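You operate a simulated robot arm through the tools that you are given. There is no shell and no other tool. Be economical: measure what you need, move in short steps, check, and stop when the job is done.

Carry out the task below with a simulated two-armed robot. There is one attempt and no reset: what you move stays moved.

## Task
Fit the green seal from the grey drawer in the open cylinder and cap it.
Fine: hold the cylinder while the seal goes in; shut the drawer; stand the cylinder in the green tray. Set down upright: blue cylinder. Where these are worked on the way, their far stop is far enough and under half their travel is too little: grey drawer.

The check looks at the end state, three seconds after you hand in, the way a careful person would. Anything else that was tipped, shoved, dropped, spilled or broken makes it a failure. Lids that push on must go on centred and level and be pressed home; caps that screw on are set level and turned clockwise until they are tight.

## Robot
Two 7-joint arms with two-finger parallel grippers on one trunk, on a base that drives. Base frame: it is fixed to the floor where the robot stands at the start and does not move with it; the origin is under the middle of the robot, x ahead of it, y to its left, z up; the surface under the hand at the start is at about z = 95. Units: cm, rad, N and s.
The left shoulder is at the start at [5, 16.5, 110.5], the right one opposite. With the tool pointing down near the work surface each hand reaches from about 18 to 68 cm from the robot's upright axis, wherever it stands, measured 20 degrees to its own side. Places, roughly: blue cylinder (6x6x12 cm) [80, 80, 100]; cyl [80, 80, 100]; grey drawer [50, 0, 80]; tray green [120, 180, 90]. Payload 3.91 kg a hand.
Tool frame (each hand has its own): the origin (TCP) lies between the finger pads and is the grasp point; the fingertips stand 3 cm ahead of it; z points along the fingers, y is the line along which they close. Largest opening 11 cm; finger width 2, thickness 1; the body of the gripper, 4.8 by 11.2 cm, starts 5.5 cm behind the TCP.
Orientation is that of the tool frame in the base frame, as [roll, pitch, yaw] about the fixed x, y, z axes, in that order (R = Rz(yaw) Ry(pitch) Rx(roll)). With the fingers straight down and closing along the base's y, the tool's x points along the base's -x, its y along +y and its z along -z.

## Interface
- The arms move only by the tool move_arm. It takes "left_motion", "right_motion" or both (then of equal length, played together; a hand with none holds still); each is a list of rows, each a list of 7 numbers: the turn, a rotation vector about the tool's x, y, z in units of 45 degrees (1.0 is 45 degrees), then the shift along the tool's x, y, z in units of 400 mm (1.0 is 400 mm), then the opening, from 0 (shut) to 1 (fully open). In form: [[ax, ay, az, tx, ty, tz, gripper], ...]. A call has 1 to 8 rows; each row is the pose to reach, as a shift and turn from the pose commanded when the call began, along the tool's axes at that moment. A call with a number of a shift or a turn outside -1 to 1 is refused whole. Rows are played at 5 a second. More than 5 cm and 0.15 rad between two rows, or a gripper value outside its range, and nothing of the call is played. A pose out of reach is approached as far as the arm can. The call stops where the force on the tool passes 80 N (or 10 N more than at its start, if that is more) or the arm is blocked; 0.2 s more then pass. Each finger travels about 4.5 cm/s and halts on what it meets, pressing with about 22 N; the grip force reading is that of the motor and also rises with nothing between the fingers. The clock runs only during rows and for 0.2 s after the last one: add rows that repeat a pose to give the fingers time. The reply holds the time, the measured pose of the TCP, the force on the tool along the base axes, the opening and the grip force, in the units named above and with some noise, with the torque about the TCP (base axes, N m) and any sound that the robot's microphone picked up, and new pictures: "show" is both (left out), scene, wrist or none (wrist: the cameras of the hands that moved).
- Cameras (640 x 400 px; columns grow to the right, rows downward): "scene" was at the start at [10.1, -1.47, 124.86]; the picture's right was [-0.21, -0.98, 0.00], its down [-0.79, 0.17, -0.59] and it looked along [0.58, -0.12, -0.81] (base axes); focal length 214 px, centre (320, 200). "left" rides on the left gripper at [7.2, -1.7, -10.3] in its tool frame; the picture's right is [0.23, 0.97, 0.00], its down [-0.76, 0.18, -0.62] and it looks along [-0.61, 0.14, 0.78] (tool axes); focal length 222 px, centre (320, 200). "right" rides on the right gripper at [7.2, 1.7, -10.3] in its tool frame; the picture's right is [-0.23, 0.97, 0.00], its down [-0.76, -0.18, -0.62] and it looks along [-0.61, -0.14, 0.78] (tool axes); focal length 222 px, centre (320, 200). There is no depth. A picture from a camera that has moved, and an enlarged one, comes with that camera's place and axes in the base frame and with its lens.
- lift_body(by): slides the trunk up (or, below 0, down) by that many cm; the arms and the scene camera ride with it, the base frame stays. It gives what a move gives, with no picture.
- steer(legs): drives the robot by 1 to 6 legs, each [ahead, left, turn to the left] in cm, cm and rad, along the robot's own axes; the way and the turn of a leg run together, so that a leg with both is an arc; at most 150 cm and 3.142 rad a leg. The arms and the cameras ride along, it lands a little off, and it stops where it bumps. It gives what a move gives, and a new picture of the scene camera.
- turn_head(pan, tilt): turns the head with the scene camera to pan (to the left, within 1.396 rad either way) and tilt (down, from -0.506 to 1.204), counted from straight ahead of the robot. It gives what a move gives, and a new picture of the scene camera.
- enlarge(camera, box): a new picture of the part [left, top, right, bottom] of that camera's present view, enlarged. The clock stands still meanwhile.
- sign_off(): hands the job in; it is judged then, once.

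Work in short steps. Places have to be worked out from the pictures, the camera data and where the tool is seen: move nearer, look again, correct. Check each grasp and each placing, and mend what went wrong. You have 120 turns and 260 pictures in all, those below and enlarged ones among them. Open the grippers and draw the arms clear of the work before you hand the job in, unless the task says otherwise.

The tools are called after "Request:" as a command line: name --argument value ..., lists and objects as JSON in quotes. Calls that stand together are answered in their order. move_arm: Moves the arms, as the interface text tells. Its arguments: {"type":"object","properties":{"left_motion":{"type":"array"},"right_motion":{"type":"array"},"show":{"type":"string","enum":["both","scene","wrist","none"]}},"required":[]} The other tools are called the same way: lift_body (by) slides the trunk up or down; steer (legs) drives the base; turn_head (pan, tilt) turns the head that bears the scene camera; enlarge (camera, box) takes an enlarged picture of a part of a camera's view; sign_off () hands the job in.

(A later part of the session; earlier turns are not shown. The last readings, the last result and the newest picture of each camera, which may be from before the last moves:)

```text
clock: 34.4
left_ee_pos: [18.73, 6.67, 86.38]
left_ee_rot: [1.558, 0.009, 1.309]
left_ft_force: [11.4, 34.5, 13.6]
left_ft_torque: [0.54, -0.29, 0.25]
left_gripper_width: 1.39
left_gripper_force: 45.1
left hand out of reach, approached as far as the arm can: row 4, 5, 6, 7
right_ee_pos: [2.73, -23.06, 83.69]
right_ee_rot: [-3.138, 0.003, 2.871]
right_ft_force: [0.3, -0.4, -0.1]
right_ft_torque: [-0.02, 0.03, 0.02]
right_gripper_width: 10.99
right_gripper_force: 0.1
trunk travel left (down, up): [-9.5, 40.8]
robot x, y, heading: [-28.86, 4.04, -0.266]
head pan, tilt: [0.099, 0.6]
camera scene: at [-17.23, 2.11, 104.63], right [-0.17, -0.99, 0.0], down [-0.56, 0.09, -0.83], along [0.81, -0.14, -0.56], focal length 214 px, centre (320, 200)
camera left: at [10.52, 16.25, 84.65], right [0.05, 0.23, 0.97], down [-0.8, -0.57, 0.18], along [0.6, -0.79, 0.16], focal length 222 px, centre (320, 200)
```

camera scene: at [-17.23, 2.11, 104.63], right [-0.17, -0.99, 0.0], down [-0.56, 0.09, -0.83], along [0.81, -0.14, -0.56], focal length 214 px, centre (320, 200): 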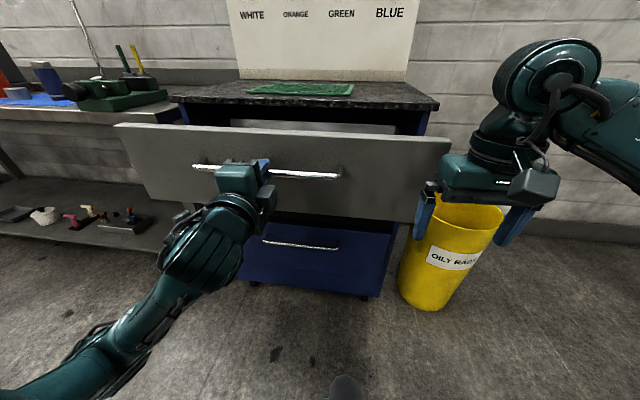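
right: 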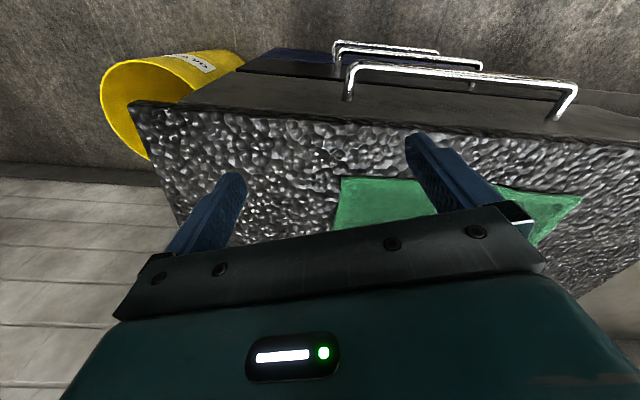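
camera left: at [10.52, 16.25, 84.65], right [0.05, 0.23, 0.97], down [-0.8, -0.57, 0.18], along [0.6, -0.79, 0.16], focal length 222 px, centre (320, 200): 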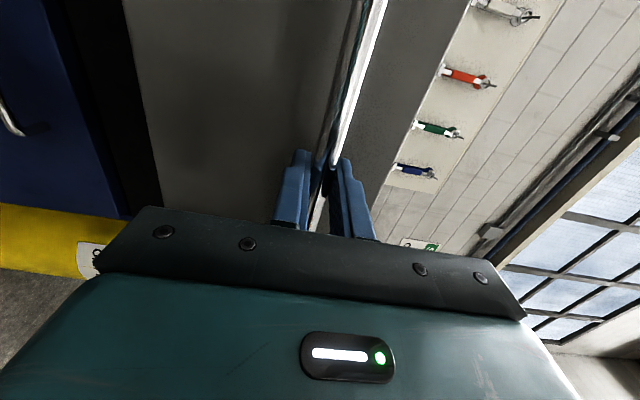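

The arm is at its inner limit with ~21 cm open. I'll pull on with the base, shifting slightly left to relieve the side force.

Request:
steer --legs '[[-9, 1, 0]]'

```text
clock: 35.5
left_ee_pos: [9.85, 9.51, 86.45]
left_ee_rot: [1.56, 0.006, 1.294]
left_ft_force: [-1.6, 1.0, 28.7]
left_ft_torque: [0.05, -0.38, 0.65]
left_gripper_width: 1.37
left_gripper_force: 45.2
right_ee_pos: [-6.05, -19.75, 83.69]
right_ee_rot: [3.14, 0.004, 2.872]
right_ft_force: [-0.2, 0.0, -0.3]
right_ft_torque: [-0.01, -0.01, -0.01]
right_gripper_width: 11.02
right_gripper_force: 0.0
trunk travel left (down, up): [-9.5, 40.8]
robot x, y, heading: [-37.32, 7.49, -0.268]
head pan, tilt: [0.099, 0.6]
camera scene: at [-26.02, 5.26, 104.65], right [-0.17, -0.99, 0.0], down [-0.55, 0.1, -0.83], along [0.81, -0.14, -0.56], focal length 214 px, centre (320, 200)
```

scene: 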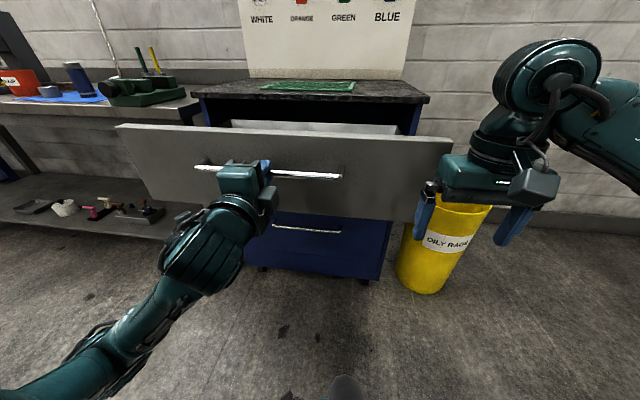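

About 30 cm open, which should be well over half. I'll release the handle, back the base off, then raise the trunk to see inside.

Request:
move_arm --left_motion '[[0, 0, 0, 0, 0, 0, 0.4], [0, 0, 0, 0, 0, 0, 0.7], [0, 0, 0, 0, 0, 0, 0.7], [0, 0, 0, 0, 0, 0, 0.7], [0, 0, 0, 0, 0, 0, 0.7]]' --show "none"

Request:
steer --legs '[[-12, 0, 0]]'

Request:
lift_body --by 30

Request:
turn_head --pan 0.0 --tilt 0.75

```text
clock: 36.7
left_ee_pos: [9.94, 9.43, 86.29]
left_ee_rot: [1.563, 0.005, 1.296]
left_ft_force: [-0.8, -0.4, 0.4]
left_ft_torque: [-0.01, 0.02, 0.02]
left_gripper_width: 7.72
left_gripper_force: 0.1
right_ee_pos: [-5.92, -19.76, 83.55]
right_ee_rot: [3.141, 0.0, 2.87]
right_ft_force: [-0.4, 0.4, 1.3]
right_ft_torque: [0.0, 0.04, 0.02]
right_gripper_width: 10.98
right_gripper_force: 0.2
trunk travel left (down, up): [-9.5, 40.8]
robot x, y, heading: [-37.39, 7.62, -0.266]
head pan, tilt: [0.099, 0.6]
```

```text
clock: 37.9
left_ee_pos: [-1.76, 12.65, 86.35]
left_ee_rot: [1.563, 0.006, 1.295]
left_ft_force: [0.5, 0.9, -0.7]
left_ft_torque: [-0.01, 0.04, 0.01]
left_gripper_width: 7.72
left_gripper_force: 0.1
right_ee_pos: [-17.51, -16.67, 83.5]
right_ee_rot: [3.142, 0.0, 2.869]
right_ft_force: [-0.3, 1.1, -0.5]
right_ft_torque: [-0.01, 0.01, -0.02]
right_gripper_width: 10.99
right_gripper_force: 0.1
trunk travel left (down, up): [-9.5, 40.8]
robot x, y, heading: [-49.02, 10.54, -0.272]
head pan, tilt: [0.099, 0.6]
camera scene: at [-37.45, 8.47, 104.61], right [-0.17, -0.99, 0.0], down [-0.56, 0.1, -0.83], along [0.81, -0.14, -0.56], focal length 214 px, centre (320, 200)
```

scene: 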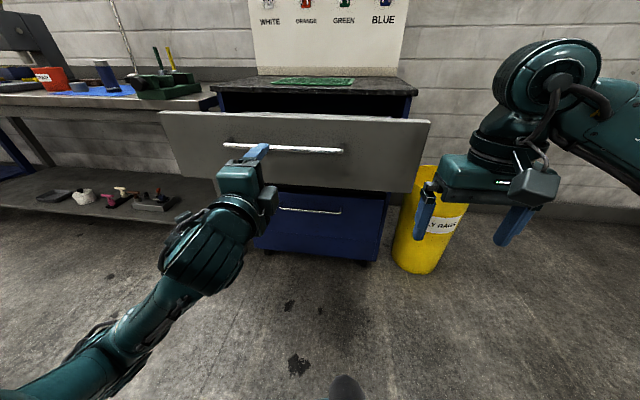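

```text
clock: 40.9
left_ee_pos: [-1.68, 12.73, 116.38]
left_ee_rot: [1.562, 0.005, 1.294]
left_ft_force: [-0.7, -0.6, -0.2]
left_ft_torque: [0.0, 0.0, 0.0]
left_gripper_width: 7.72
left_gripper_force: 0.1
right_ee_pos: [-17.49, -16.68, 113.51]
right_ee_rot: [3.141, 0.0, 2.871]
right_ft_force: [0.0, -0.7, -0.4]
right_ft_torque: [0.02, 0.0, -0.02]
right_gripper_width: 11.01
right_gripper_force: 0.1
trunk travel left (down, up): [-39.5, 10.8]
robot x, y, heading: [-48.78, 10.9, -0.269]
head pan, tilt: [0.099, 0.6]
```

```text
clock: 41.6
left_ee_pos: [-1.67, 12.59, 116.36]
left_ee_rot: [1.563, 0.006, 1.297]
left_ft_force: [-0.8, -0.2, -0.9]
left_ft_torque: [-0.01, -0.01, 0.0]
left_gripper_width: 7.71
left_gripper_force: 0.2
right_ee_pos: [-17.58, -16.62, 113.54]
right_ee_rot: [3.14, 0.0, 2.871]
right_ft_force: [-0.7, 0.5, 0.1]
right_ft_torque: [-0.01, 0.02, 0.0]
right_gripper_width: 11.01
right_gripper_force: 0.0
trunk travel left (down, up): [-39.5, 10.8]
robot x, y, heading: [-48.95, 10.81, -0.271]
head pan, tilt: [0.0, 0.75]
camera scene: at [-38.18, 7.76, 133.32], right [-0.27, -0.96, 0.0], down [-0.66, 0.18, -0.73], along [0.71, -0.19, -0.68], focal length 214 px, centre (320, 200)
```

scene: 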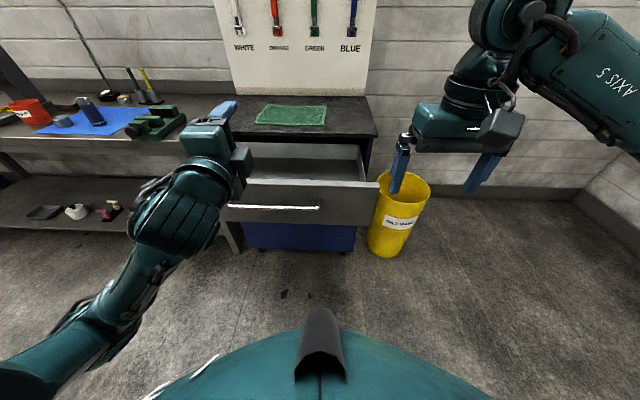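

The drawer is open. I'll drive ahead 13 cm and look down into it.

Request:
steer --legs '[[13, 0, 0]]'

Request:
turn_head --pan 0.1 --tilt 0.9

Request:
enlarge --camera "scene" --box '[210, 90, 450, 240]'

```text
clock: 42.9
left_ee_pos: [11.02, 9.06, 116.35]
left_ee_rot: [1.564, 0.005, 1.293]
left_ft_force: [-0.7, -1.0, 0.7]
left_ft_torque: [-0.01, -0.02, -0.05]
left_gripper_width: 7.69
left_gripper_force: 0.1
right_ee_pos: [-4.77, -20.2, 113.5]
right_ee_rot: [-3.141, -0.001, 2.869]
right_ft_force: [0.6, 0.3, -0.6]
right_ft_torque: [-0.05, 0.04, -0.03]
right_gripper_width: 10.99
right_gripper_force: 0.1
trunk travel left (down, up): [-39.5, 10.8]
robot x, y, heading: [-36.78, 7.22, -0.264]
head pan, tilt: [0.0, 0.75]
camera scene: at [-25.54, 4.24, 133.31], right [-0.27, -0.96, 0.0], down [-0.66, 0.18, -0.73], along [0.7, -0.2, -0.68], focal length 214 px, centre (320, 200)
```

scene: 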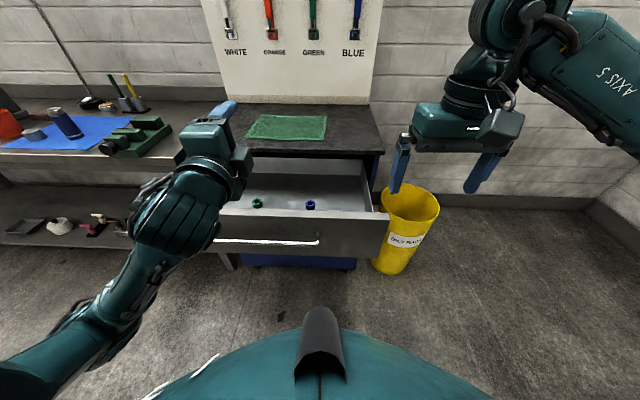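

```text
clock: 43.6
left_ee_pos: [10.88, 9.13, 116.37]
left_ee_rot: [1.562, 0.006, 1.294]
left_ft_force: [-0.2, 0.3, -0.6]
left_ft_torque: [-0.01, 0.0, 0.04]
left_gripper_width: 7.7
left_gripper_force: 0.0
right_ee_pos: [-5.08, -20.07, 113.55]
right_ee_rot: [3.141, 0.0, 2.87]
right_ft_force: [-0.5, -0.3, 0.0]
right_ft_torque: [-0.02, -0.02, 0.01]
right_gripper_width: 11.01
right_gripper_force: 0.1
trunk travel left (down, up): [-39.5, 10.8]
robot x, y, heading: [-36.33, 7.02, -0.266]
head pan, tilt: [0.099, 0.901]
camera scene: at [-26.17, 5.19, 132.13], right [-0.17, -0.99, 0.0], down [-0.77, 0.13, -0.62], along [0.61, -0.11, -0.78], focal length 214 px, centre (320, 200)
```

scene: 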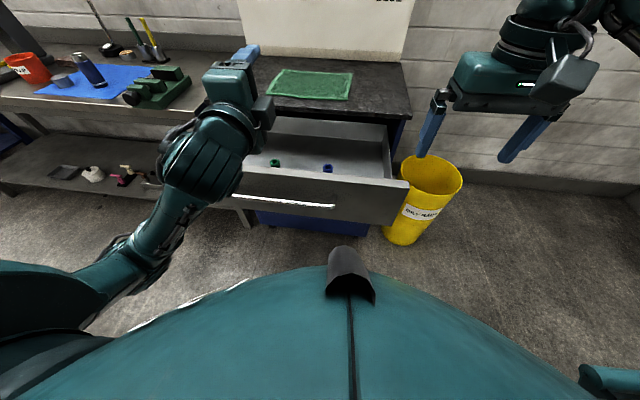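

```text
2.67 times, centred on (330, 165) of scene
camera zoom: at [-26.17, 5.19, 132.13], right [-0.17, -0.99, 0.0], down [-0.77, 0.13, -0.62], along [0.61, -0.11, -0.78], focal length 572 px, centre (293, 293)
```

zoom: 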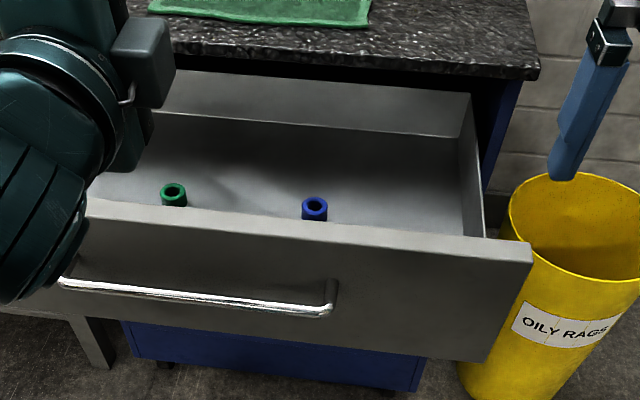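

The green seal lies at about (34, 10.6, ~81), well behind the drawer front. I'll use the left hand for it: turn the hand back to pointing down (two halves).

Request:
move_arm --left_motion '[[0.096, 0.096, -0.096, 0, 0, 0, 1], [0.192, 0.192, -0.192, 0, 0, 0, 1], [0.289, 0.289, -0.289, 0, 0, 0, 1], [0.385, 0.385, -0.385, 0, 0, 0, 1], [0.481, 0.481, -0.481, 0, 0, 0, 1], [0.577, 0.577, -0.577, 0, 0, 0, 1], [0.674, 0.674, -0.674, 0, 0, 0, 1], [0.77, 0.77, -0.77, 0, 0, 0, 1]]' --show "none"

Request:
move_arm --left_motion '[[0.096, 0.096, -0.096, 0, 0, 0, 1], [0.192, 0.192, -0.192, 0, 0, 0, 1], [0.289, 0.289, -0.289, 0, 0, 0, 1], [0.385, 0.385, -0.385, 0, 0, 0, 1], [0.481, 0.481, -0.481, 0, 0, 0, 1], [0.577, 0.577, -0.577, 0, 0, 0, 1], [0.674, 0.674, -0.674, 0, 0, 0, 1], [0.77, 0.77, -0.77, 0, 0, 0, 1]]' --show "scene"

```text
clock: 45.4
left_ee_pos: [14.41, 9.95, 112.55]
left_ee_rot: [2.344, 0.34, 2.083]
left_ft_force: [0.8, 0.1, -0.5]
left_ft_torque: [0.0, 0.04, -0.01]
left_gripper_width: 11.0
left_gripper_force: 0.1
left hand out of reach, approached as far as the arm can: row 7, 8
right_ee_pos: [-4.9, -20.13, 113.62]
right_ee_rot: [-3.14, 0.0, 2.87]
right_ft_force: [0.6, 0.5, -0.2]
right_ft_torque: [-0.01, 0.01, 0.01]
right_gripper_width: 11.02
right_gripper_force: 0.0
trunk travel left (down, up): [-39.5, 10.8]
robot x, y, heading: [-36.32, 7.34, -0.27]
head pan, tilt: [0.099, 0.901]
```

```text
clock: 47.2
left_ee_pos: [27.34, 10.39, 114.21]
left_ee_rot: [3.119, 0.032, 2.839]
left_ft_force: [-0.6, -0.6, -0.1]
left_ft_torque: [-0.01, 0.01, -0.01]
left_gripper_width: 10.98
left_gripper_force: 0.1
left hand out of reach, approached as far as the arm can: row 1, 2, 3, 4, 5, 6, 7, 8
right_ee_pos: [-4.86, -20.06, 113.48]
right_ee_rot: [-3.14, 0.0, 2.869]
right_ft_force: [0.1, 0.0, -0.2]
right_ft_torque: [0.0, 0.04, -0.04]
right_gripper_width: 11.01
right_gripper_force: 0.0
trunk travel left (down, up): [-39.5, 10.8]
robot x, y, heading: [-36.62, 7.15, -0.268]
head pan, tilt: [0.099, 0.901]
camera scene: at [-26.12, 5.2, 132.12], right [-0.17, -0.99, 0.0], down [-0.77, 0.13, -0.62], along [0.61, -0.11, -0.78], focal length 214 px, centre (320, 200)
```

scene: 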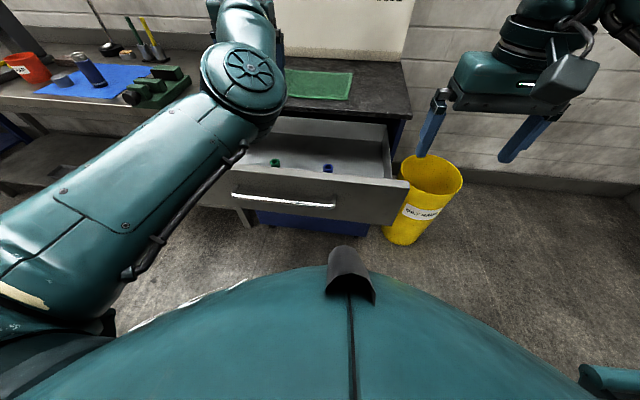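

The left hand is pointing down again but was limited in reach inward. I'll drive ahead 5 cm, then move the hand over the seal at z≈100 for a wrist view.

Request:
steer --legs '[[5, 0, 0]]'

Request:
move_arm --left_motion '[[0, 0, 0, -0.07, 0.032, 0.06, 1], [0, 0, 0, -0.14, 0.064, 0.12, 1], [0, 0, 0, -0.21, 0.096, 0.18, 1], [0, 0, 0, -0.28, 0.128, 0.24, 1], [0, 0, 0, -0.35, 0.16, 0.3, 1], [0, 0, 0, -0.42, 0.19, 0.36, 1], [0, 0, 0, -0.42, 0.19, 0.41, 1]]'

```text
clock: 48.1
left_ee_pos: [32.18, 9.18, 114.2]
left_ee_rot: [3.123, 0.034, 2.837]
left_ft_force: [0.5, 0.2, 0.4]
left_ft_torque: [0.01, 0.0, -0.02]
left_gripper_width: 10.99
left_gripper_force: 0.1
right_ee_pos: [-0.13, -21.49, 113.58]
right_ee_rot: [3.14, -0.001, 2.87]
right_ft_force: [0.9, 0.2, -0.7]
right_ft_torque: [-0.01, 0.04, -0.01]
right_gripper_width: 11.01
right_gripper_force: 0.0
trunk travel left (down, up): [-39.5, 10.8]
robot x, y, heading: [-31.54, 5.59, -0.275]
head pan, tilt: [0.099, 0.901]
camera scene: at [-21.24, 3.82, 132.12], right [-0.17, -0.99, 0.0], down [-0.77, 0.13, -0.62], along [0.61, -0.11, -0.78], focal length 214 px, centre (320, 200)
```

scene: 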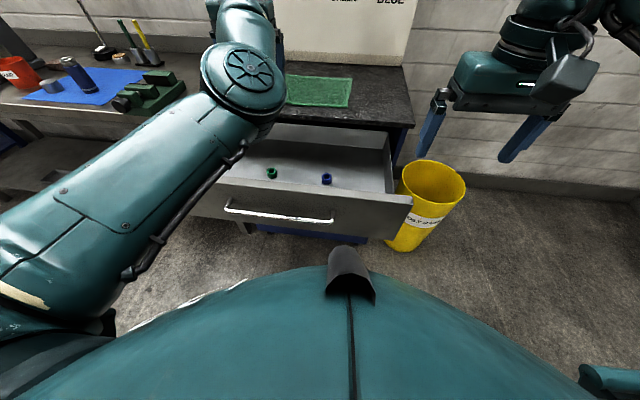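

```text
clock: 49.8
left_ee_pos: [39.85, 14.05, 102.03]
left_ee_rot: [3.121, 0.035, 2.839]
left_ft_force: [0.0, -1.0, 0.0]
left_ft_torque: [0.0, -0.02, -0.04]
left_gripper_width: 11.01
left_gripper_force: 0.1
left hand out of reach, approached as far as the arm can: row 2, 3, 4, 5, 6, 7
right_ee_pos: [-0.19, -21.5, 113.43]
right_ee_rot: [3.142, 0.0, 2.869]
right_ft_force: [0.4, -0.3, 0.7]
right_ft_torque: [0.01, 0.03, 0.01]
right_gripper_width: 10.99
right_gripper_force: 0.0
trunk travel left (down, up): [-39.5, 10.8]
robot x, y, heading: [-31.5, 5.74, -0.272]
head pan, tilt: [0.099, 0.901]
camera scene: at [-21.3, 3.86, 132.12], right [-0.17, -0.99, 0.0], down [-0.77, 0.13, -0.62], along [0.61, -0.11, -0.78], focal length 214 px, centre (320, 200)
camera left: at [31.86, 14.51, 112.09], right [0.07, 1.0, 0.01], down [0.75, -0.07, 0.65], along [0.65, -0.04, -0.76], focal length 222 px, centre (320, 200)
```

scene: 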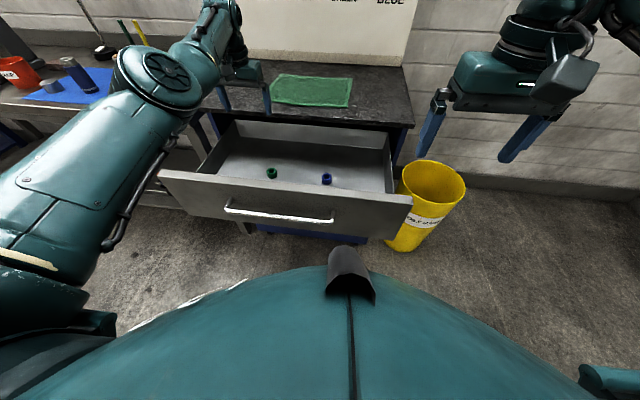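
left: 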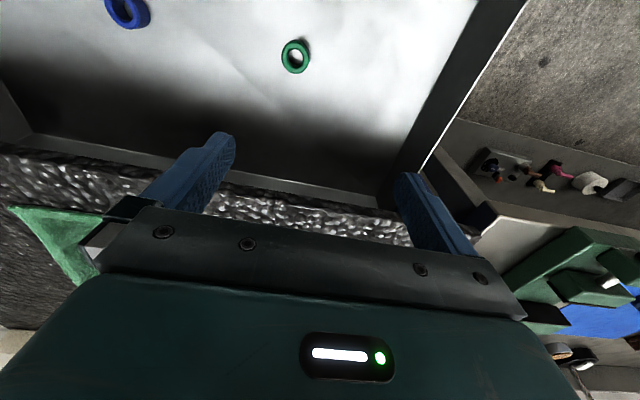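

Triangulating both views puts the seal at about (36.5, 11.4, ~77.6). I'll move the hand back over it first, then check the pose.

Request:
move_arm --left_motion '[[0, 0, 0, 0.03, -0.043, 0, 1], [0, 0, 0, 0.063, -0.087, 0, 1], [0, 0, 0, 0.063, -0.087, 0, 1]]' --show "none"

Request:
lift_body --by -10

```text
clock: 50.5
left_ee_pos: [36.4, 11.17, 101.9]
left_ee_rot: [3.121, 0.035, 2.836]
left_ft_force: [0.5, -0.4, -0.3]
left_ft_torque: [0.0, 0.03, 0.02]
left_gripper_width: 11.0
left_gripper_force: 0.0
right_ee_pos: [-0.13, -21.51, 113.44]
right_ee_rot: [-3.141, 0.0, 2.869]
right_ft_force: [-0.6, -1.1, -0.1]
right_ft_torque: [0.0, 0.01, 0.02]
right_gripper_width: 10.98
right_gripper_force: 0.0
trunk travel left (down, up): [-39.5, 10.8]
robot x, y, heading: [-31.84, 5.79, -0.277]
head pan, tilt: [0.099, 0.901]
```

```text
clock: 51.9
left_ee_pos: [36.5, 11.3, 92.05]
left_ee_rot: [3.121, 0.035, 2.835]
left_ft_force: [-0.2, -0.3, 0.3]
left_ft_torque: [-0.02, -0.01, 0.02]
left_gripper_width: 11.02
left_gripper_force: 0.1
right_ee_pos: [-0.19, -21.45, 103.5]
right_ee_rot: [3.142, 0.001, 2.869]
right_ft_force: [-1.1, -0.2, 0.5]
right_ft_torque: [0.03, 0.0, 0.01]
right_gripper_width: 10.99
right_gripper_force: 0.1
trunk travel left (down, up): [-29.5, 20.8]
robot x, y, heading: [-31.61, 5.45, -0.277]
head pan, tilt: [0.099, 0.901]
```

Now I level the hand slightly and take a wrist view from above the seal.

Request:
move_arm --left_motion '[[0.026, 0.045, 0, 0, 0, 0.05, 1]]' --show "both"

```text
clock: 52.3
left_ee_pos: [36.61, 11.21, 89.9]
left_ee_rot: [3.14, -0.002, 2.839]
left_ft_force: [-1.0, -0.3, 0.0]
left_ft_torque: [0.0, 0.0, 0.0]
left_gripper_width: 11.01
left_gripper_force: 0.0
right_ee_pos: [-0.21, -21.55, 103.56]
right_ee_rot: [3.141, -0.001, 2.87]
right_ft_force: [-0.2, 0.1, -0.4]
right_ft_torque: [0.01, -0.03, 0.03]
right_gripper_width: 11.0
right_gripper_force: 0.0
trunk travel left (down, up): [-29.5, 20.8]
robot x, y, heading: [-31.38, 5.8, -0.274]
head pan, tilt: [0.099, 0.901]
camera scene: at [-21.33, 3.86, 122.13], right [-0.17, -0.99, 0.0], down [-0.77, 0.13, -0.62], along [0.61, -0.11, -0.78], focal length 214 px, centre (320, 200)
camera left: at [29.03, 11.73, 100.29], right [0.07, 1.0, 0.0], down [0.78, -0.06, 0.62], along [0.62, -0.05, -0.78], focal length 222 px, centre (320, 200)
```

scene: 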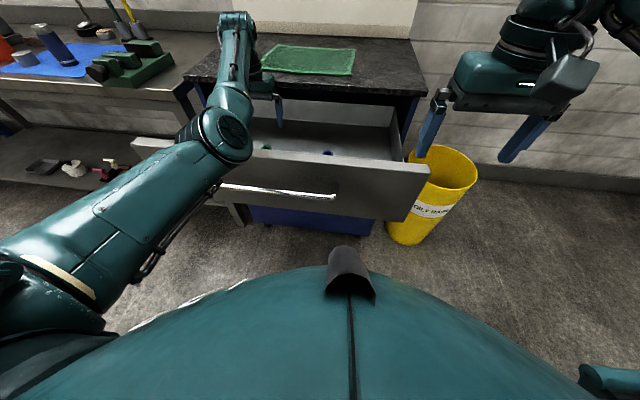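
left: 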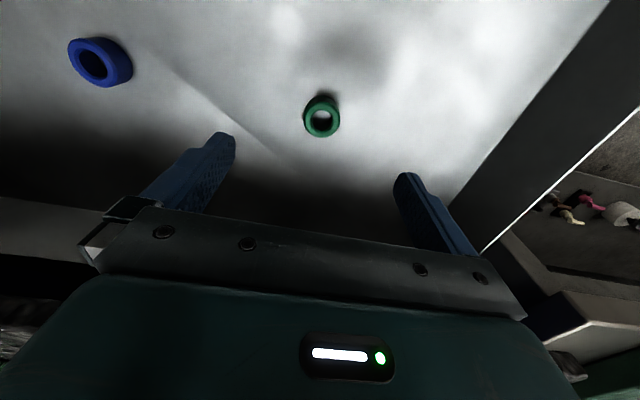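

The seal lies directly below the fingers' midpoint. I'll descend 7 cm and look again.

Request:
move_arm --left_motion '[[0, 0, 0, 0.003, 0, 0.06, 1], [0, 0, 0, 0.005, 0, 0.12, 1], [0, 0, 0, 0.005, 0, 0.175, 1]]' --show "wrist"

```text
clock: 53.1
left_ee_pos: [36.35, 11.28, 82.85]
left_ee_rot: [3.139, 0.0, 2.835]
left_ft_force: [-0.3, -0.1, 0.5]
left_ft_torque: [-0.03, 0.01, -0.03]
left_gripper_width: 11.0
left_gripper_force: 0.0
right_ee_pos: [-0.09, -21.5, 103.63]
right_ee_rot: [-3.141, 0.001, 2.869]
right_ft_force: [0.4, 0.8, -0.5]
right_ft_torque: [0.0, 0.0, -0.01]
right_gripper_width: 11.0
right_gripper_force: 0.0
trunk travel left (down, up): [-29.5, 20.8]
robot x, y, heading: [-31.8, 5.85, -0.273]
head pan, tilt: [0.099, 0.901]
camera left: at [28.82, 11.81, 93.22], right [0.08, 1.0, 0.0], down [0.78, -0.06, 0.62], along [0.62, -0.05, -0.78], focal length 222 px, centre (320, 200)
```

left: 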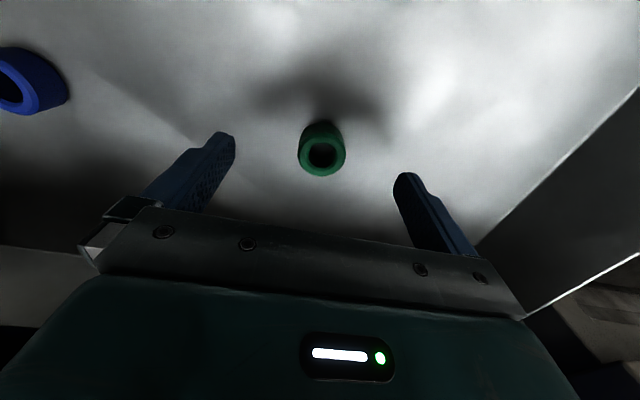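

The seal's top is near z≈79.7, about 0.6 cm nearer than the TCP. I'll shift back 0.5 cm, descend 1.2 cm to grip only its upper part, and close.

Request:
move_arm --left_motion '[[0, 0, 0, 0.012, 0.001, 0.015, 1], [0, 0, 0, 0.012, 0.001, 0.03, 1], [0, 0, 0, 0.012, 0.001, 0.03, 0.6], [0, 0, 0, 0.012, 0.001, 0.03, 0.3], [0, 0, 0, 0.012, 0.001, 0.03, 0.15], [0, 0, 0, 0.012, 0.001, 0.03, 0.15], [0, 0, 0, 0.012, 0.001, 0.03, 0.15], [0, 0, 0, 0.012, 0.001, 0.03, 0.15]]' --show "wrist"

```text
clock: 54.9
left_ee_pos: [35.79, 11.5, 81.65]
left_ee_rot: [3.141, 0.0, 2.838]
left_ft_force: [0.0, 0.0, -0.3]
left_ft_torque: [-0.01, -0.02, 0.01]
left_gripper_width: 1.64
left_gripper_force: 0.1
right_ee_pos: [-0.22, -21.55, 103.55]
right_ee_rot: [3.141, 0.0, 2.868]
right_ft_force: [0.6, -0.7, 0.2]
right_ft_torque: [0.05, 0.01, 0.03]
right_gripper_width: 10.96
right_gripper_force: 0.0
trunk travel left (down, up): [-29.5, 20.8]
robot x, y, heading: [-31.56, 5.61, -0.276]
head pan, tilt: [0.099, 0.901]
camera left: at [28.29, 12.03, 92.07], right [0.07, 1.0, 0.0], down [0.78, -0.06, 0.62], along [0.62, -0.05, -0.78], focal length 222 px, centre (320, 200)
```

left: 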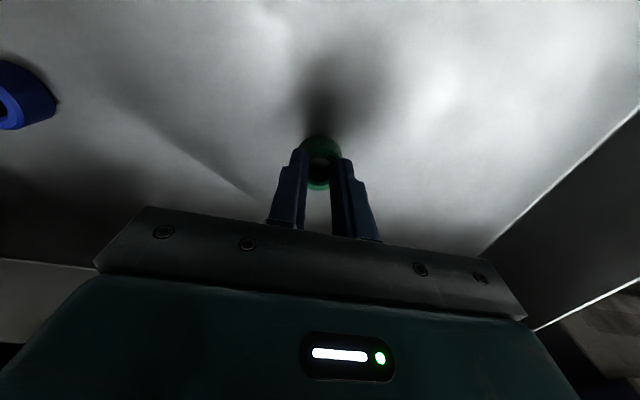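

The fingers closed above the seal, so its top is lower than estimated (~78). I'll open, shift forward 0.4 cm, descend 1.2 cm, and close.

Request:
move_arm --left_motion '[[0, 0, 0, 0, 0, 0, 0.5], [0, 0, 0, 0, 0, 0, 0.5], [0, 0, 0, -0.01, 0, 0.015, 0.5], [0, 0, 0, -0.01, 0, 0.03, 0.5], [0, 0, 0, -0.01, 0, 0.03, 0.15], [0, 0, 0, -0.01, 0, 0.03, 0.15], [0, 0, 0, -0.01, 0, 0.03, 0.15], [0, 0, 0, -0.01, 0, 0.03, 0.15]]' --show "wrist"

```text
clock: 56.7
left_ee_pos: [36.3, 11.24, 80.59]
left_ee_rot: [3.14, 0.0, 2.838]
left_ft_force: [0.0, -0.8, 1.5]
left_ft_torque: [-0.05, -0.02, -0.02]
left_gripper_width: 3.44
left_gripper_force: 21.4
right_ee_pos: [-0.18, -21.55, 103.61]
right_ee_rot: [3.141, 0.0, 2.868]
right_ft_force: [1.1, -0.1, -0.1]
right_ft_torque: [0.01, 0.0, 0.02]
right_gripper_width: 10.99
right_gripper_force: 0.0
trunk travel left (down, up): [-29.5, 20.8]
robot x, y, heading: [-31.39, 5.83, -0.274]
head pan, tilt: [0.099, 0.901]
camera left: at [28.75, 11.89, 90.96], right [0.07, 1.0, 0.0], down [0.78, -0.06, 0.62], along [0.62, -0.05, -0.78], focal length 222 px, centre (320, 200)
```

left: 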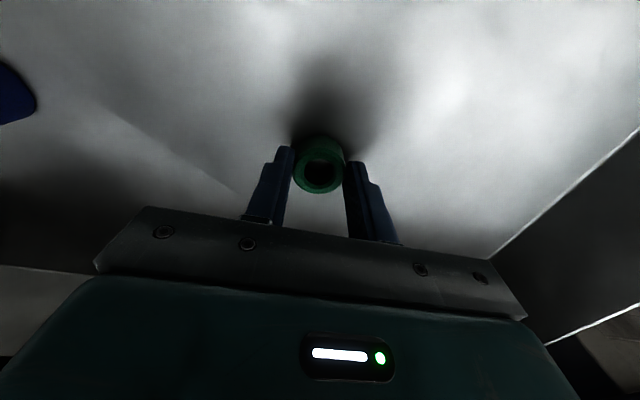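

Gripped at 3.44 cm with force. I'll lift and look.

Request:
move_arm --left_motion '[[0, 0, 0, 0, 0, -0.05, 0.15], [0, 0, 0, 0, 0, -0.15, 0.15], [0, 0, 0, 0, 0, -0.25, 0.15], [0, 0, 0, 0, 0, -0.35, 0.15], [0, 0, 0, 0, 0, -0.45, 0.15]]' --show "both"

Request:
enlarge --camera "left" --box '[240, 100, 400, 200]'

```text
clock: 57.9
left_ee_pos: [36.18, 11.26, 98.62]
left_ee_rot: [3.14, -0.002, 2.836]
left_ft_force: [-0.2, 0.3, -0.7]
left_ft_torque: [-0.03, -0.03, 0.01]
left_gripper_width: 3.47
left_gripper_force: 22.0
right_ee_pos: [-0.15, -21.46, 103.44]
right_ee_rot: [3.141, 0.002, 2.87]
right_ft_force: [-0.2, -0.3, -0.3]
right_ft_torque: [0.0, 0.01, 0.02]
right_gripper_width: 11.01
right_gripper_force: 0.1
trunk travel left (down, up): [-29.5, 20.8]
robot x, y, heading: [-31.27, 5.83, -0.276]
head pan, tilt: [0.099, 0.901]
camera scene: at [-21.38, 3.82, 122.13], right [-0.17, -0.99, 0.0], down [-0.77, 0.13, -0.62], along [0.61, -0.11, -0.78], focal length 214 px, centre (320, 200)
camera left: at [28.6, 11.84, 109.0], right [0.08, 1.0, 0.0], down [0.78, -0.06, 0.62], along [0.62, -0.05, -0.78], focal length 222 px, centre (320, 200)
```

scene: 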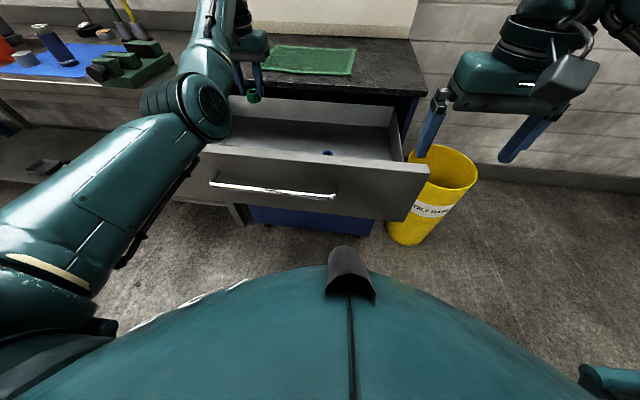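
left: 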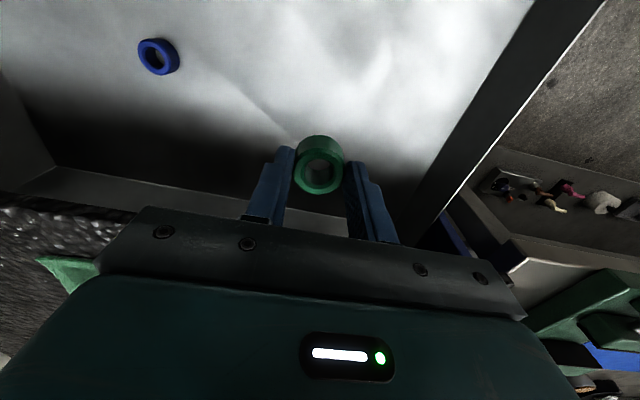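

```text
4.00 times, centred on (320, 150) of left
camera zoom: at [28.6, 11.84, 109.0], right [0.08, 1.0, 0.0], down [0.78, -0.06, 0.62], along [0.62, -0.05, -0.78], focal length 888 px, centre (320, 400)
```

zoom: 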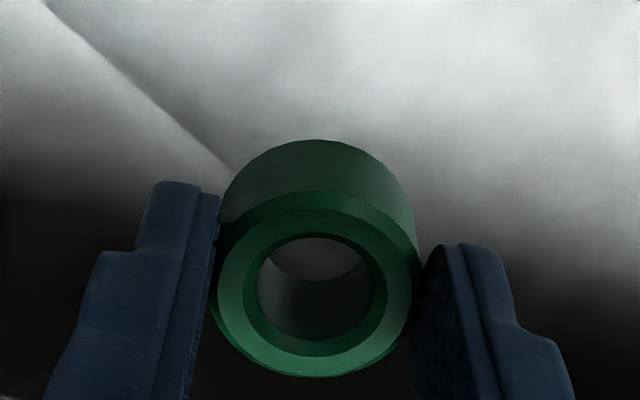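

The seal is held level by its upper half. Before shutting the drawer, I raise and retract the left hand, close the right, then back off and shift left to line the right hand up with the drawer front.

Request:
move_arm --left_motion '[[0, 0, 0, 0.05, 0, -0.08, 0.15], [0, 0, 0, 0.12, 0, -0.16, 0.15], [0, 0, 0, 0.2, 0, -0.22, 0.15], [0, 0, 0, 0.28, 0, -0.25, 0.15], [0, 0, 0, 0.35, 0, -0.25, 0.15]]' --right_motion '[[0, 0, 0, 0, 0, 0, 0.5], [0, 0, 0, 0, 0, 0, 0], [0, 0, 0, 0, 0, 0, 0], [0, 0, 0, 0, 0, 0, 0], [0, 0, 0, 0, 0, 0, 0]]' --show "none"

Request:
steer --legs '[[-9, 18, 0]]'

```text
clock: 59.1
left_ee_pos: [29.91, 15.81, 109.17]
left_ee_rot: [3.141, -0.003, 2.836]
left_ft_force: [-0.3, -0.6, -0.9]
left_ft_torque: [-0.03, 0.0, 0.0]
left_gripper_width: 3.43
left_gripper_force: 22.2
left hand out of reach, approached as far as the arm can: row 3, 4, 5
right_ee_pos: [-0.13, -21.42, 103.49]
right_ee_rot: [-3.141, 0.001, 2.87]
right_ft_force: [0.1, -0.3, -0.8]
right_ft_torque: [0.02, 0.02, -0.01]
right_gripper_width: 0.42
right_gripper_force: 0.1
trunk travel left (down, up): [-29.5, 20.8]
robot x, y, heading: [-31.52, 5.82, -0.273]
head pan, tilt: [0.099, 0.901]
```

```text
clock: 61.3
left_ee_pos: [25.85, 35.45, 109.14]
left_ee_rot: [3.142, 0.001, 2.841]
left_ft_force: [-1.2, 0.4, -0.6]
left_ft_torque: [0.01, -0.03, -0.01]
left_gripper_width: 3.46
left_gripper_force: 22.1
right_ee_pos: [-4.17, -1.85, 103.5]
right_ee_rot: [-3.141, 0.0, 2.873]
right_ft_force: [-0.5, -0.3, -0.1]
right_ft_torque: [-0.02, 0.0, 0.0]
right_gripper_width: 0.01
right_gripper_force: 21.8
trunk travel left (down, up): [-29.5, 20.8]
robot x, y, heading: [-35.6, 25.13, -0.264]
head pan, tilt: [0.099, 0.901]
camera scene: at [-25.42, 23.49, 122.13], right [-0.17, -0.99, 0.0], down [-0.77, 0.13, -0.62], along [0.61, -0.1, -0.78], focal length 214 px, centre (320, 200)
```

scene: 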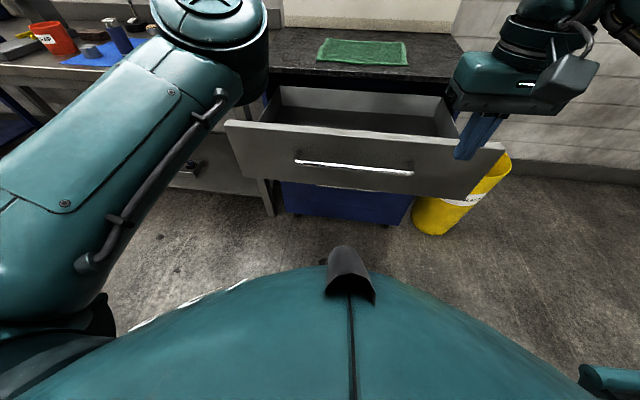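

Bar centre is ~49 cm ahead, 4 cm right of the robot axis. I move the closed right hand left 14, down 17.5 and a little ahead, in front of the bar.

Request:
move_arm --right_motion '[[0, 0, 0, 0, 0.09, 0.05, 0], [0, 0, 0, 0, 0.18, 0.12, 0], [0, 0, 0, 0, 0.26, 0.2, 0], [0, 0, 0, -0.03, 0.33, 0.28, 0], [0, 0, 0, -0.06, 0.35, 0.37, 0], [0, 0, 0, -0.1, 0.35, 0.44, 0]]'

```text
clock: 62.7
left_ee_pos: [25.86, 35.56, 109.06]
left_ee_rot: [3.141, -0.001, 2.842]
left_ft_force: [0.3, -0.2, -0.4]
left_ft_torque: [0.02, 0.02, 0.01]
left_gripper_width: 3.41
left_gripper_force: 21.9
right_ee_pos: [3.21, 10.73, 85.97]
right_ee_rot: [-3.141, 0.003, 2.87]
right_ft_force: [-0.2, -0.3, 0.0]
right_ft_torque: [0.03, 0.02, 0.0]
right_gripper_width: 0.0
right_gripper_force: 22.3
trunk travel left (down, up): [-29.5, 20.8]
robot x, y, heading: [-35.52, 25.46, -0.269]
head pan, tilt: [0.099, 0.901]
camera scene: at [-25.4, 23.45, 122.13], right [-0.17, -0.99, 0.0], down [-0.77, 0.13, -0.62], along [0.61, -0.1, -0.78], focal length 214 px, centre (320, 200)
camera right: at [-3.32, 14.27, 96.3], right [0.48, 0.88, 0.0], down [0.69, -0.37, 0.62], along [0.55, -0.3, -0.78], focal length 222 px, centre (320, 200)
```

scene: 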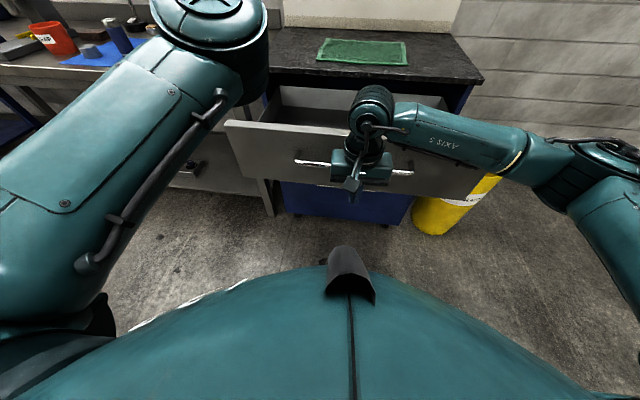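
right: 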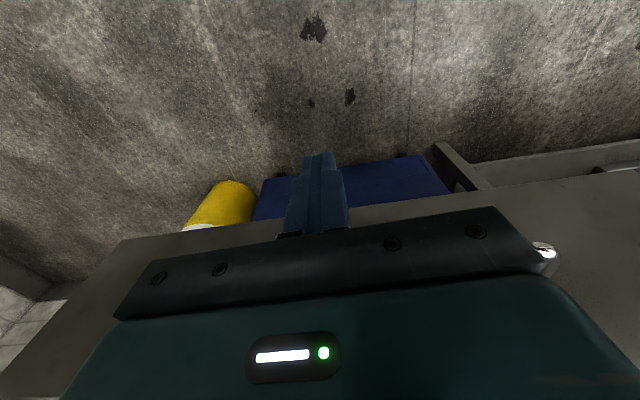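

The fist is right in front of the bar. I'll drive ahead 30 cm to push the drawer in, then finish with the arm.

Request:
steer --legs '[[15, -0.4, 0], [15, -0.4, 0]]'

```text
clock: 65.0
left_ee_pos: [54.48, 26.94, 109.01]
left_ee_rot: [3.141, -0.001, 2.841]
left_ft_force: [0.2, -0.8, -1.1]
left_ft_torque: [0.01, 0.01, 0.0]
left_gripper_width: 3.46
left_gripper_force: 22.1
right_ee_pos: [31.92, 2.21, 86.02]
right_ee_rot: [-3.141, 0.0, 2.874]
right_ft_force: [-0.7, 0.0, 0.4]
right_ft_torque: [-0.01, 0.02, 0.0]
right_gripper_width: 0.0
right_gripper_force: 22.0
trunk travel left (down, up): [-29.5, 20.8]
robot x, y, heading: [-7.09, 16.7, -0.265]
head pan, tilt: [0.099, 0.901]
camera scene: at [3.3, 14.76, 122.12], right [-0.17, -0.99, 0.0], down [-0.77, 0.13, -0.62], along [0.61, -0.1, -0.78], focal length 214 px, centre (320, 200)
```

scene: 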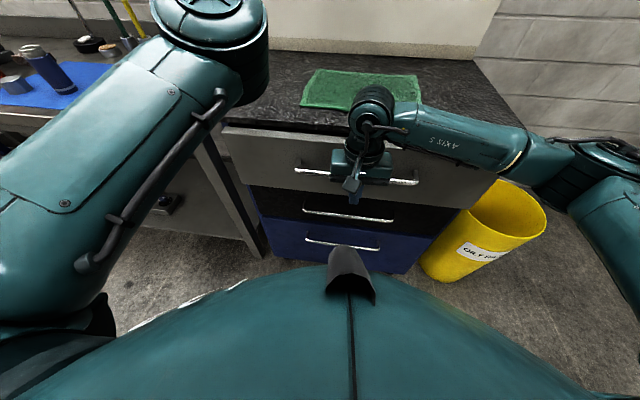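

About 7 cm remains. I push on with the right arm in small steps.

Request:
move_arm --right_motion '[[0, 0, 0, -0.05, 0, 0, 0], [0, 0, 0, -0.1, 0, 0, 0], [0, 0, 0, -0.14, 0, 0, 0], [0, 0, 0, -0.165, 0, 0, 0], [0, 0, 0, -0.18, 0, 0, 0], [0, 0, 0, -0.19, 0, 0, 0]]' --show "scene"

Request:
enlarge --camera "scene" --box '[200, 90, 520, 290]'

```text
clock: 66.4
left_ee_pos: [54.12, 26.93, 109.19]
left_ee_rot: [3.139, 0.0, 2.841]
left_ft_force: [-0.3, 0.3, -0.7]
left_ft_torque: [0.02, 0.01, -0.01]
left_gripper_width: 3.41
left_gripper_force: 22.0
right_ee_pos: [37.5, 0.65, 85.75]
right_ee_rot: [-3.134, -0.036, 2.891]
right_ft_force: [-27.2, 2.3, 9.2]
right_ft_torque: [-0.25, -0.22, -0.45]
right_gripper_width: 0.0
right_gripper_force: 21.9
trunk travel left (down, up): [-29.5, 20.8]
robot x, y, heading: [-6.96, 16.74, -0.268]
head pan, tilt: [0.099, 0.901]
stopped in row 6 (right hand): the force on the tool passed its limit at 84 N (the readings are from after the stop); the commanded pose is now the measured one
camera scene: at [2.83, 14.81, 122.18], right [-0.17, -0.99, 0.0], down [-0.77, 0.13, -0.62], along [0.61, -0.1, -0.78], focal length 214 px, centre (320, 200)
```

scene: 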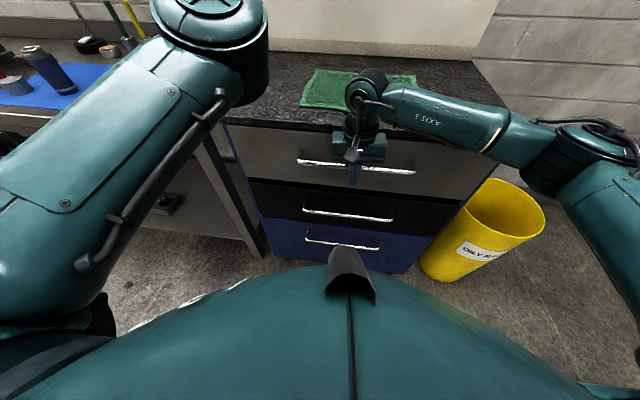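

```text
2.00 times, centred on (360, 190) of scene
camera zoom: at [2.83, 14.81, 122.18], right [-0.17, -0.99, 0.0], down [-0.77, 0.13, -0.62], along [0.61, -0.1, -0.78], focal length 429 px, centre (240, 220)
```

zoom: 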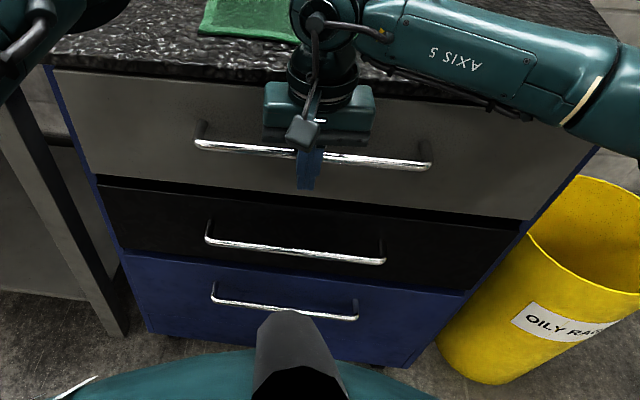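

84 N against the bar at bar height means the drawer hit its stop, and the fronts look flush. I retreat the right hand and raise it, then verify.

Request:
move_arm --right_motion '[[0, 0, 0, 0.05, 0, 0, 0], [0, 0, 0, 0.15, 0, 0, 0], [0, 0, 0, 0.2, -0.05, -0.05, 0.3], [0, 0, 0, 0.2, -0.1, -0.15, 0.6], [0, 0, 0, 0.2, -0.15, -0.25, 1], [0, 0, 0, 0.2, -0.2, -0.35, 1], [0, 0, 0, 0.2, -0.25, -0.45, 1]]' --show "scene"

Request:
enlarge --camera "scene" --box '[200, 90, 520, 290]'

```text
clock: 68.0
left_ee_pos: [54.2, 26.87, 109.24]
left_ee_rot: [3.14, 0.001, 2.842]
left_ft_force: [-0.1, 0.4, -0.5]
left_ft_torque: [0.03, 0.0, 0.03]
left_gripper_width: 3.44
left_gripper_force: 21.2
right_ee_pos: [28.24, -7.28, 104.09]
right_ee_rot: [-3.135, -0.034, 2.887]
right_ft_force: [-0.2, 0.4, -1.4]
right_ft_torque: [0.01, 0.03, -0.01]
right_gripper_width: 10.23
right_gripper_force: 0.1
trunk travel left (down, up): [-29.5, 20.8]
robot x, y, heading: [-7.28, 16.63, -0.266]
head pan, tilt: [0.099, 0.901]
camera scene: at [3.08, 14.77, 122.13], right [-0.17, -0.99, 0.0], down [-0.77, 0.13, -0.62], along [0.61, -0.1, -0.78], focal length 214 px, centre (320, 200)
```

scene: 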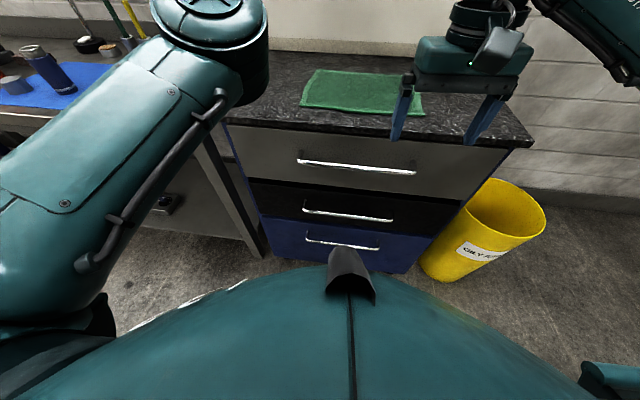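

```text
2.00 times, centred on (360, 190) of scene
camera zoom: at [3.08, 14.77, 122.13], right [-0.17, -0.99, 0.0], down [-0.77, 0.13, -0.62], along [0.61, -0.1, -0.78], focal length 429 px, centre (240, 220)
```

zoom: 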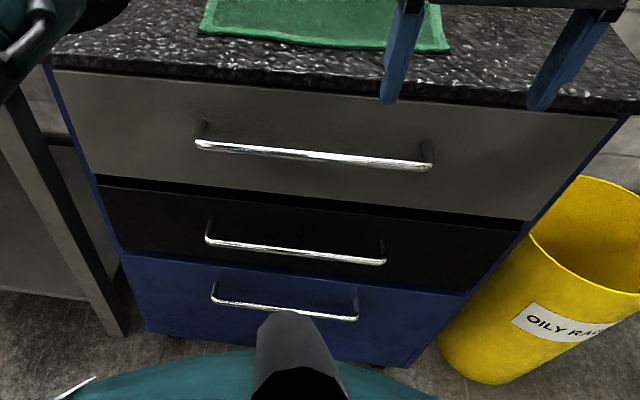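

The drawer is shut and flush. Now I go to the bench: back off 30 cm, then strafe left ~80 cm and look.

Request:
steer --legs '[[-30, 0, 0], [0, 80, 0]]'

Request:
turn_head --pan 0.0 --tilt 0.5

Request:
enlarge --camera "scene" --box '[200, 100, 440, 250]'

```text
clock: 77.0
left_ee_pos: [47.61, 110.65, 109.17]
left_ee_rot: [3.14, -0.002, 2.829]
left_ft_force: [0.1, -0.1, -0.5]
left_ft_torque: [0.01, 0.03, 0.01]
left_gripper_width: 3.43
left_gripper_force: 21.9
right_ee_pos: [20.99, 76.78, 104.03]
right_ee_rot: [-3.134, -0.033, 2.873]
right_ft_force: [0.8, 0.2, 0.7]
right_ft_torque: [-0.01, 0.01, -0.01]
right_gripper_width: 10.99
right_gripper_force: 0.0
trunk travel left (down, up): [-29.5, 20.8]
robot x, y, heading: [-14.37, 101.26, -0.282]
head pan, tilt: [0.099, 0.901]
camera scene: at [-3.93, 99.21, 122.13], right [-0.18, -0.98, 0.0], down [-0.77, 0.14, -0.62], along [0.61, -0.11, -0.78], focal length 214 px, centre (320, 200)
```

scene: 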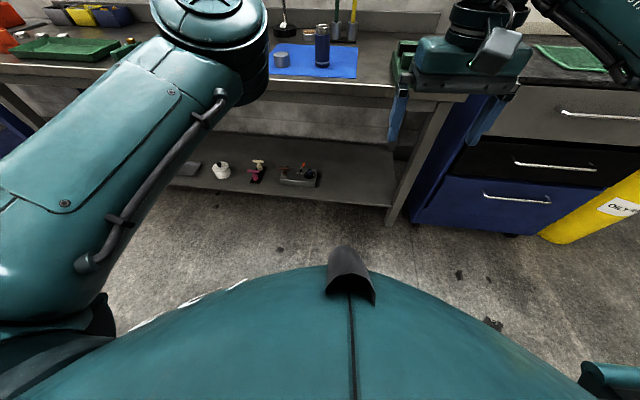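

```text
clock: 77.9
left_ee_pos: [47.38, 110.62, 109.18]
left_ee_rot: [3.14, -0.003, 2.826]
left_ft_force: [0.3, -0.5, -0.4]
left_ft_torque: [0.03, -0.05, -0.02]
left_gripper_width: 3.44
left_gripper_force: 22.4
right_ee_pos: [20.9, 76.79, 104.0]
right_ee_rot: [-3.133, -0.034, 2.874]
right_ft_force: [-0.2, 0.5, 0.0]
right_ft_torque: [0.0, -0.01, 0.0]
right_gripper_width: 11.0
right_gripper_force: 0.1
trunk travel left (down, up): [-29.5, 20.8]
robot x, y, heading: [-14.03, 101.22, -0.284]
head pan, tilt: [0.0, 0.499]
camera scene: at [-2.61, 98.04, 125.51], right [-0.28, -0.96, 0.0], down [-0.46, 0.13, -0.88], along [0.84, -0.24, -0.48], focal length 214 px, centre (320, 200)
```

scene: 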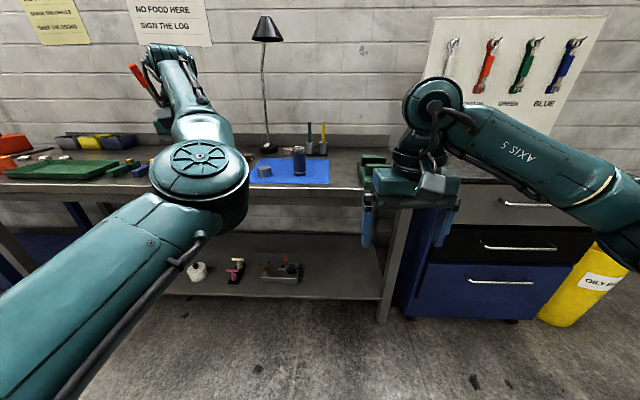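

```text
2.67 times, centred on (320, 175) of scene
camera zoom: at [-2.61, 98.04, 125.51], right [-0.28, -0.96, 0.0], down [-0.46, 0.13, -0.88], along [0.84, -0.24, -0.48], focal length 572 px, centre (320, 267)
```

zoom: 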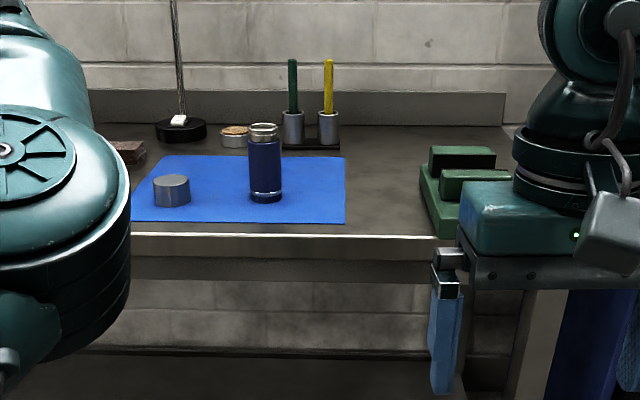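

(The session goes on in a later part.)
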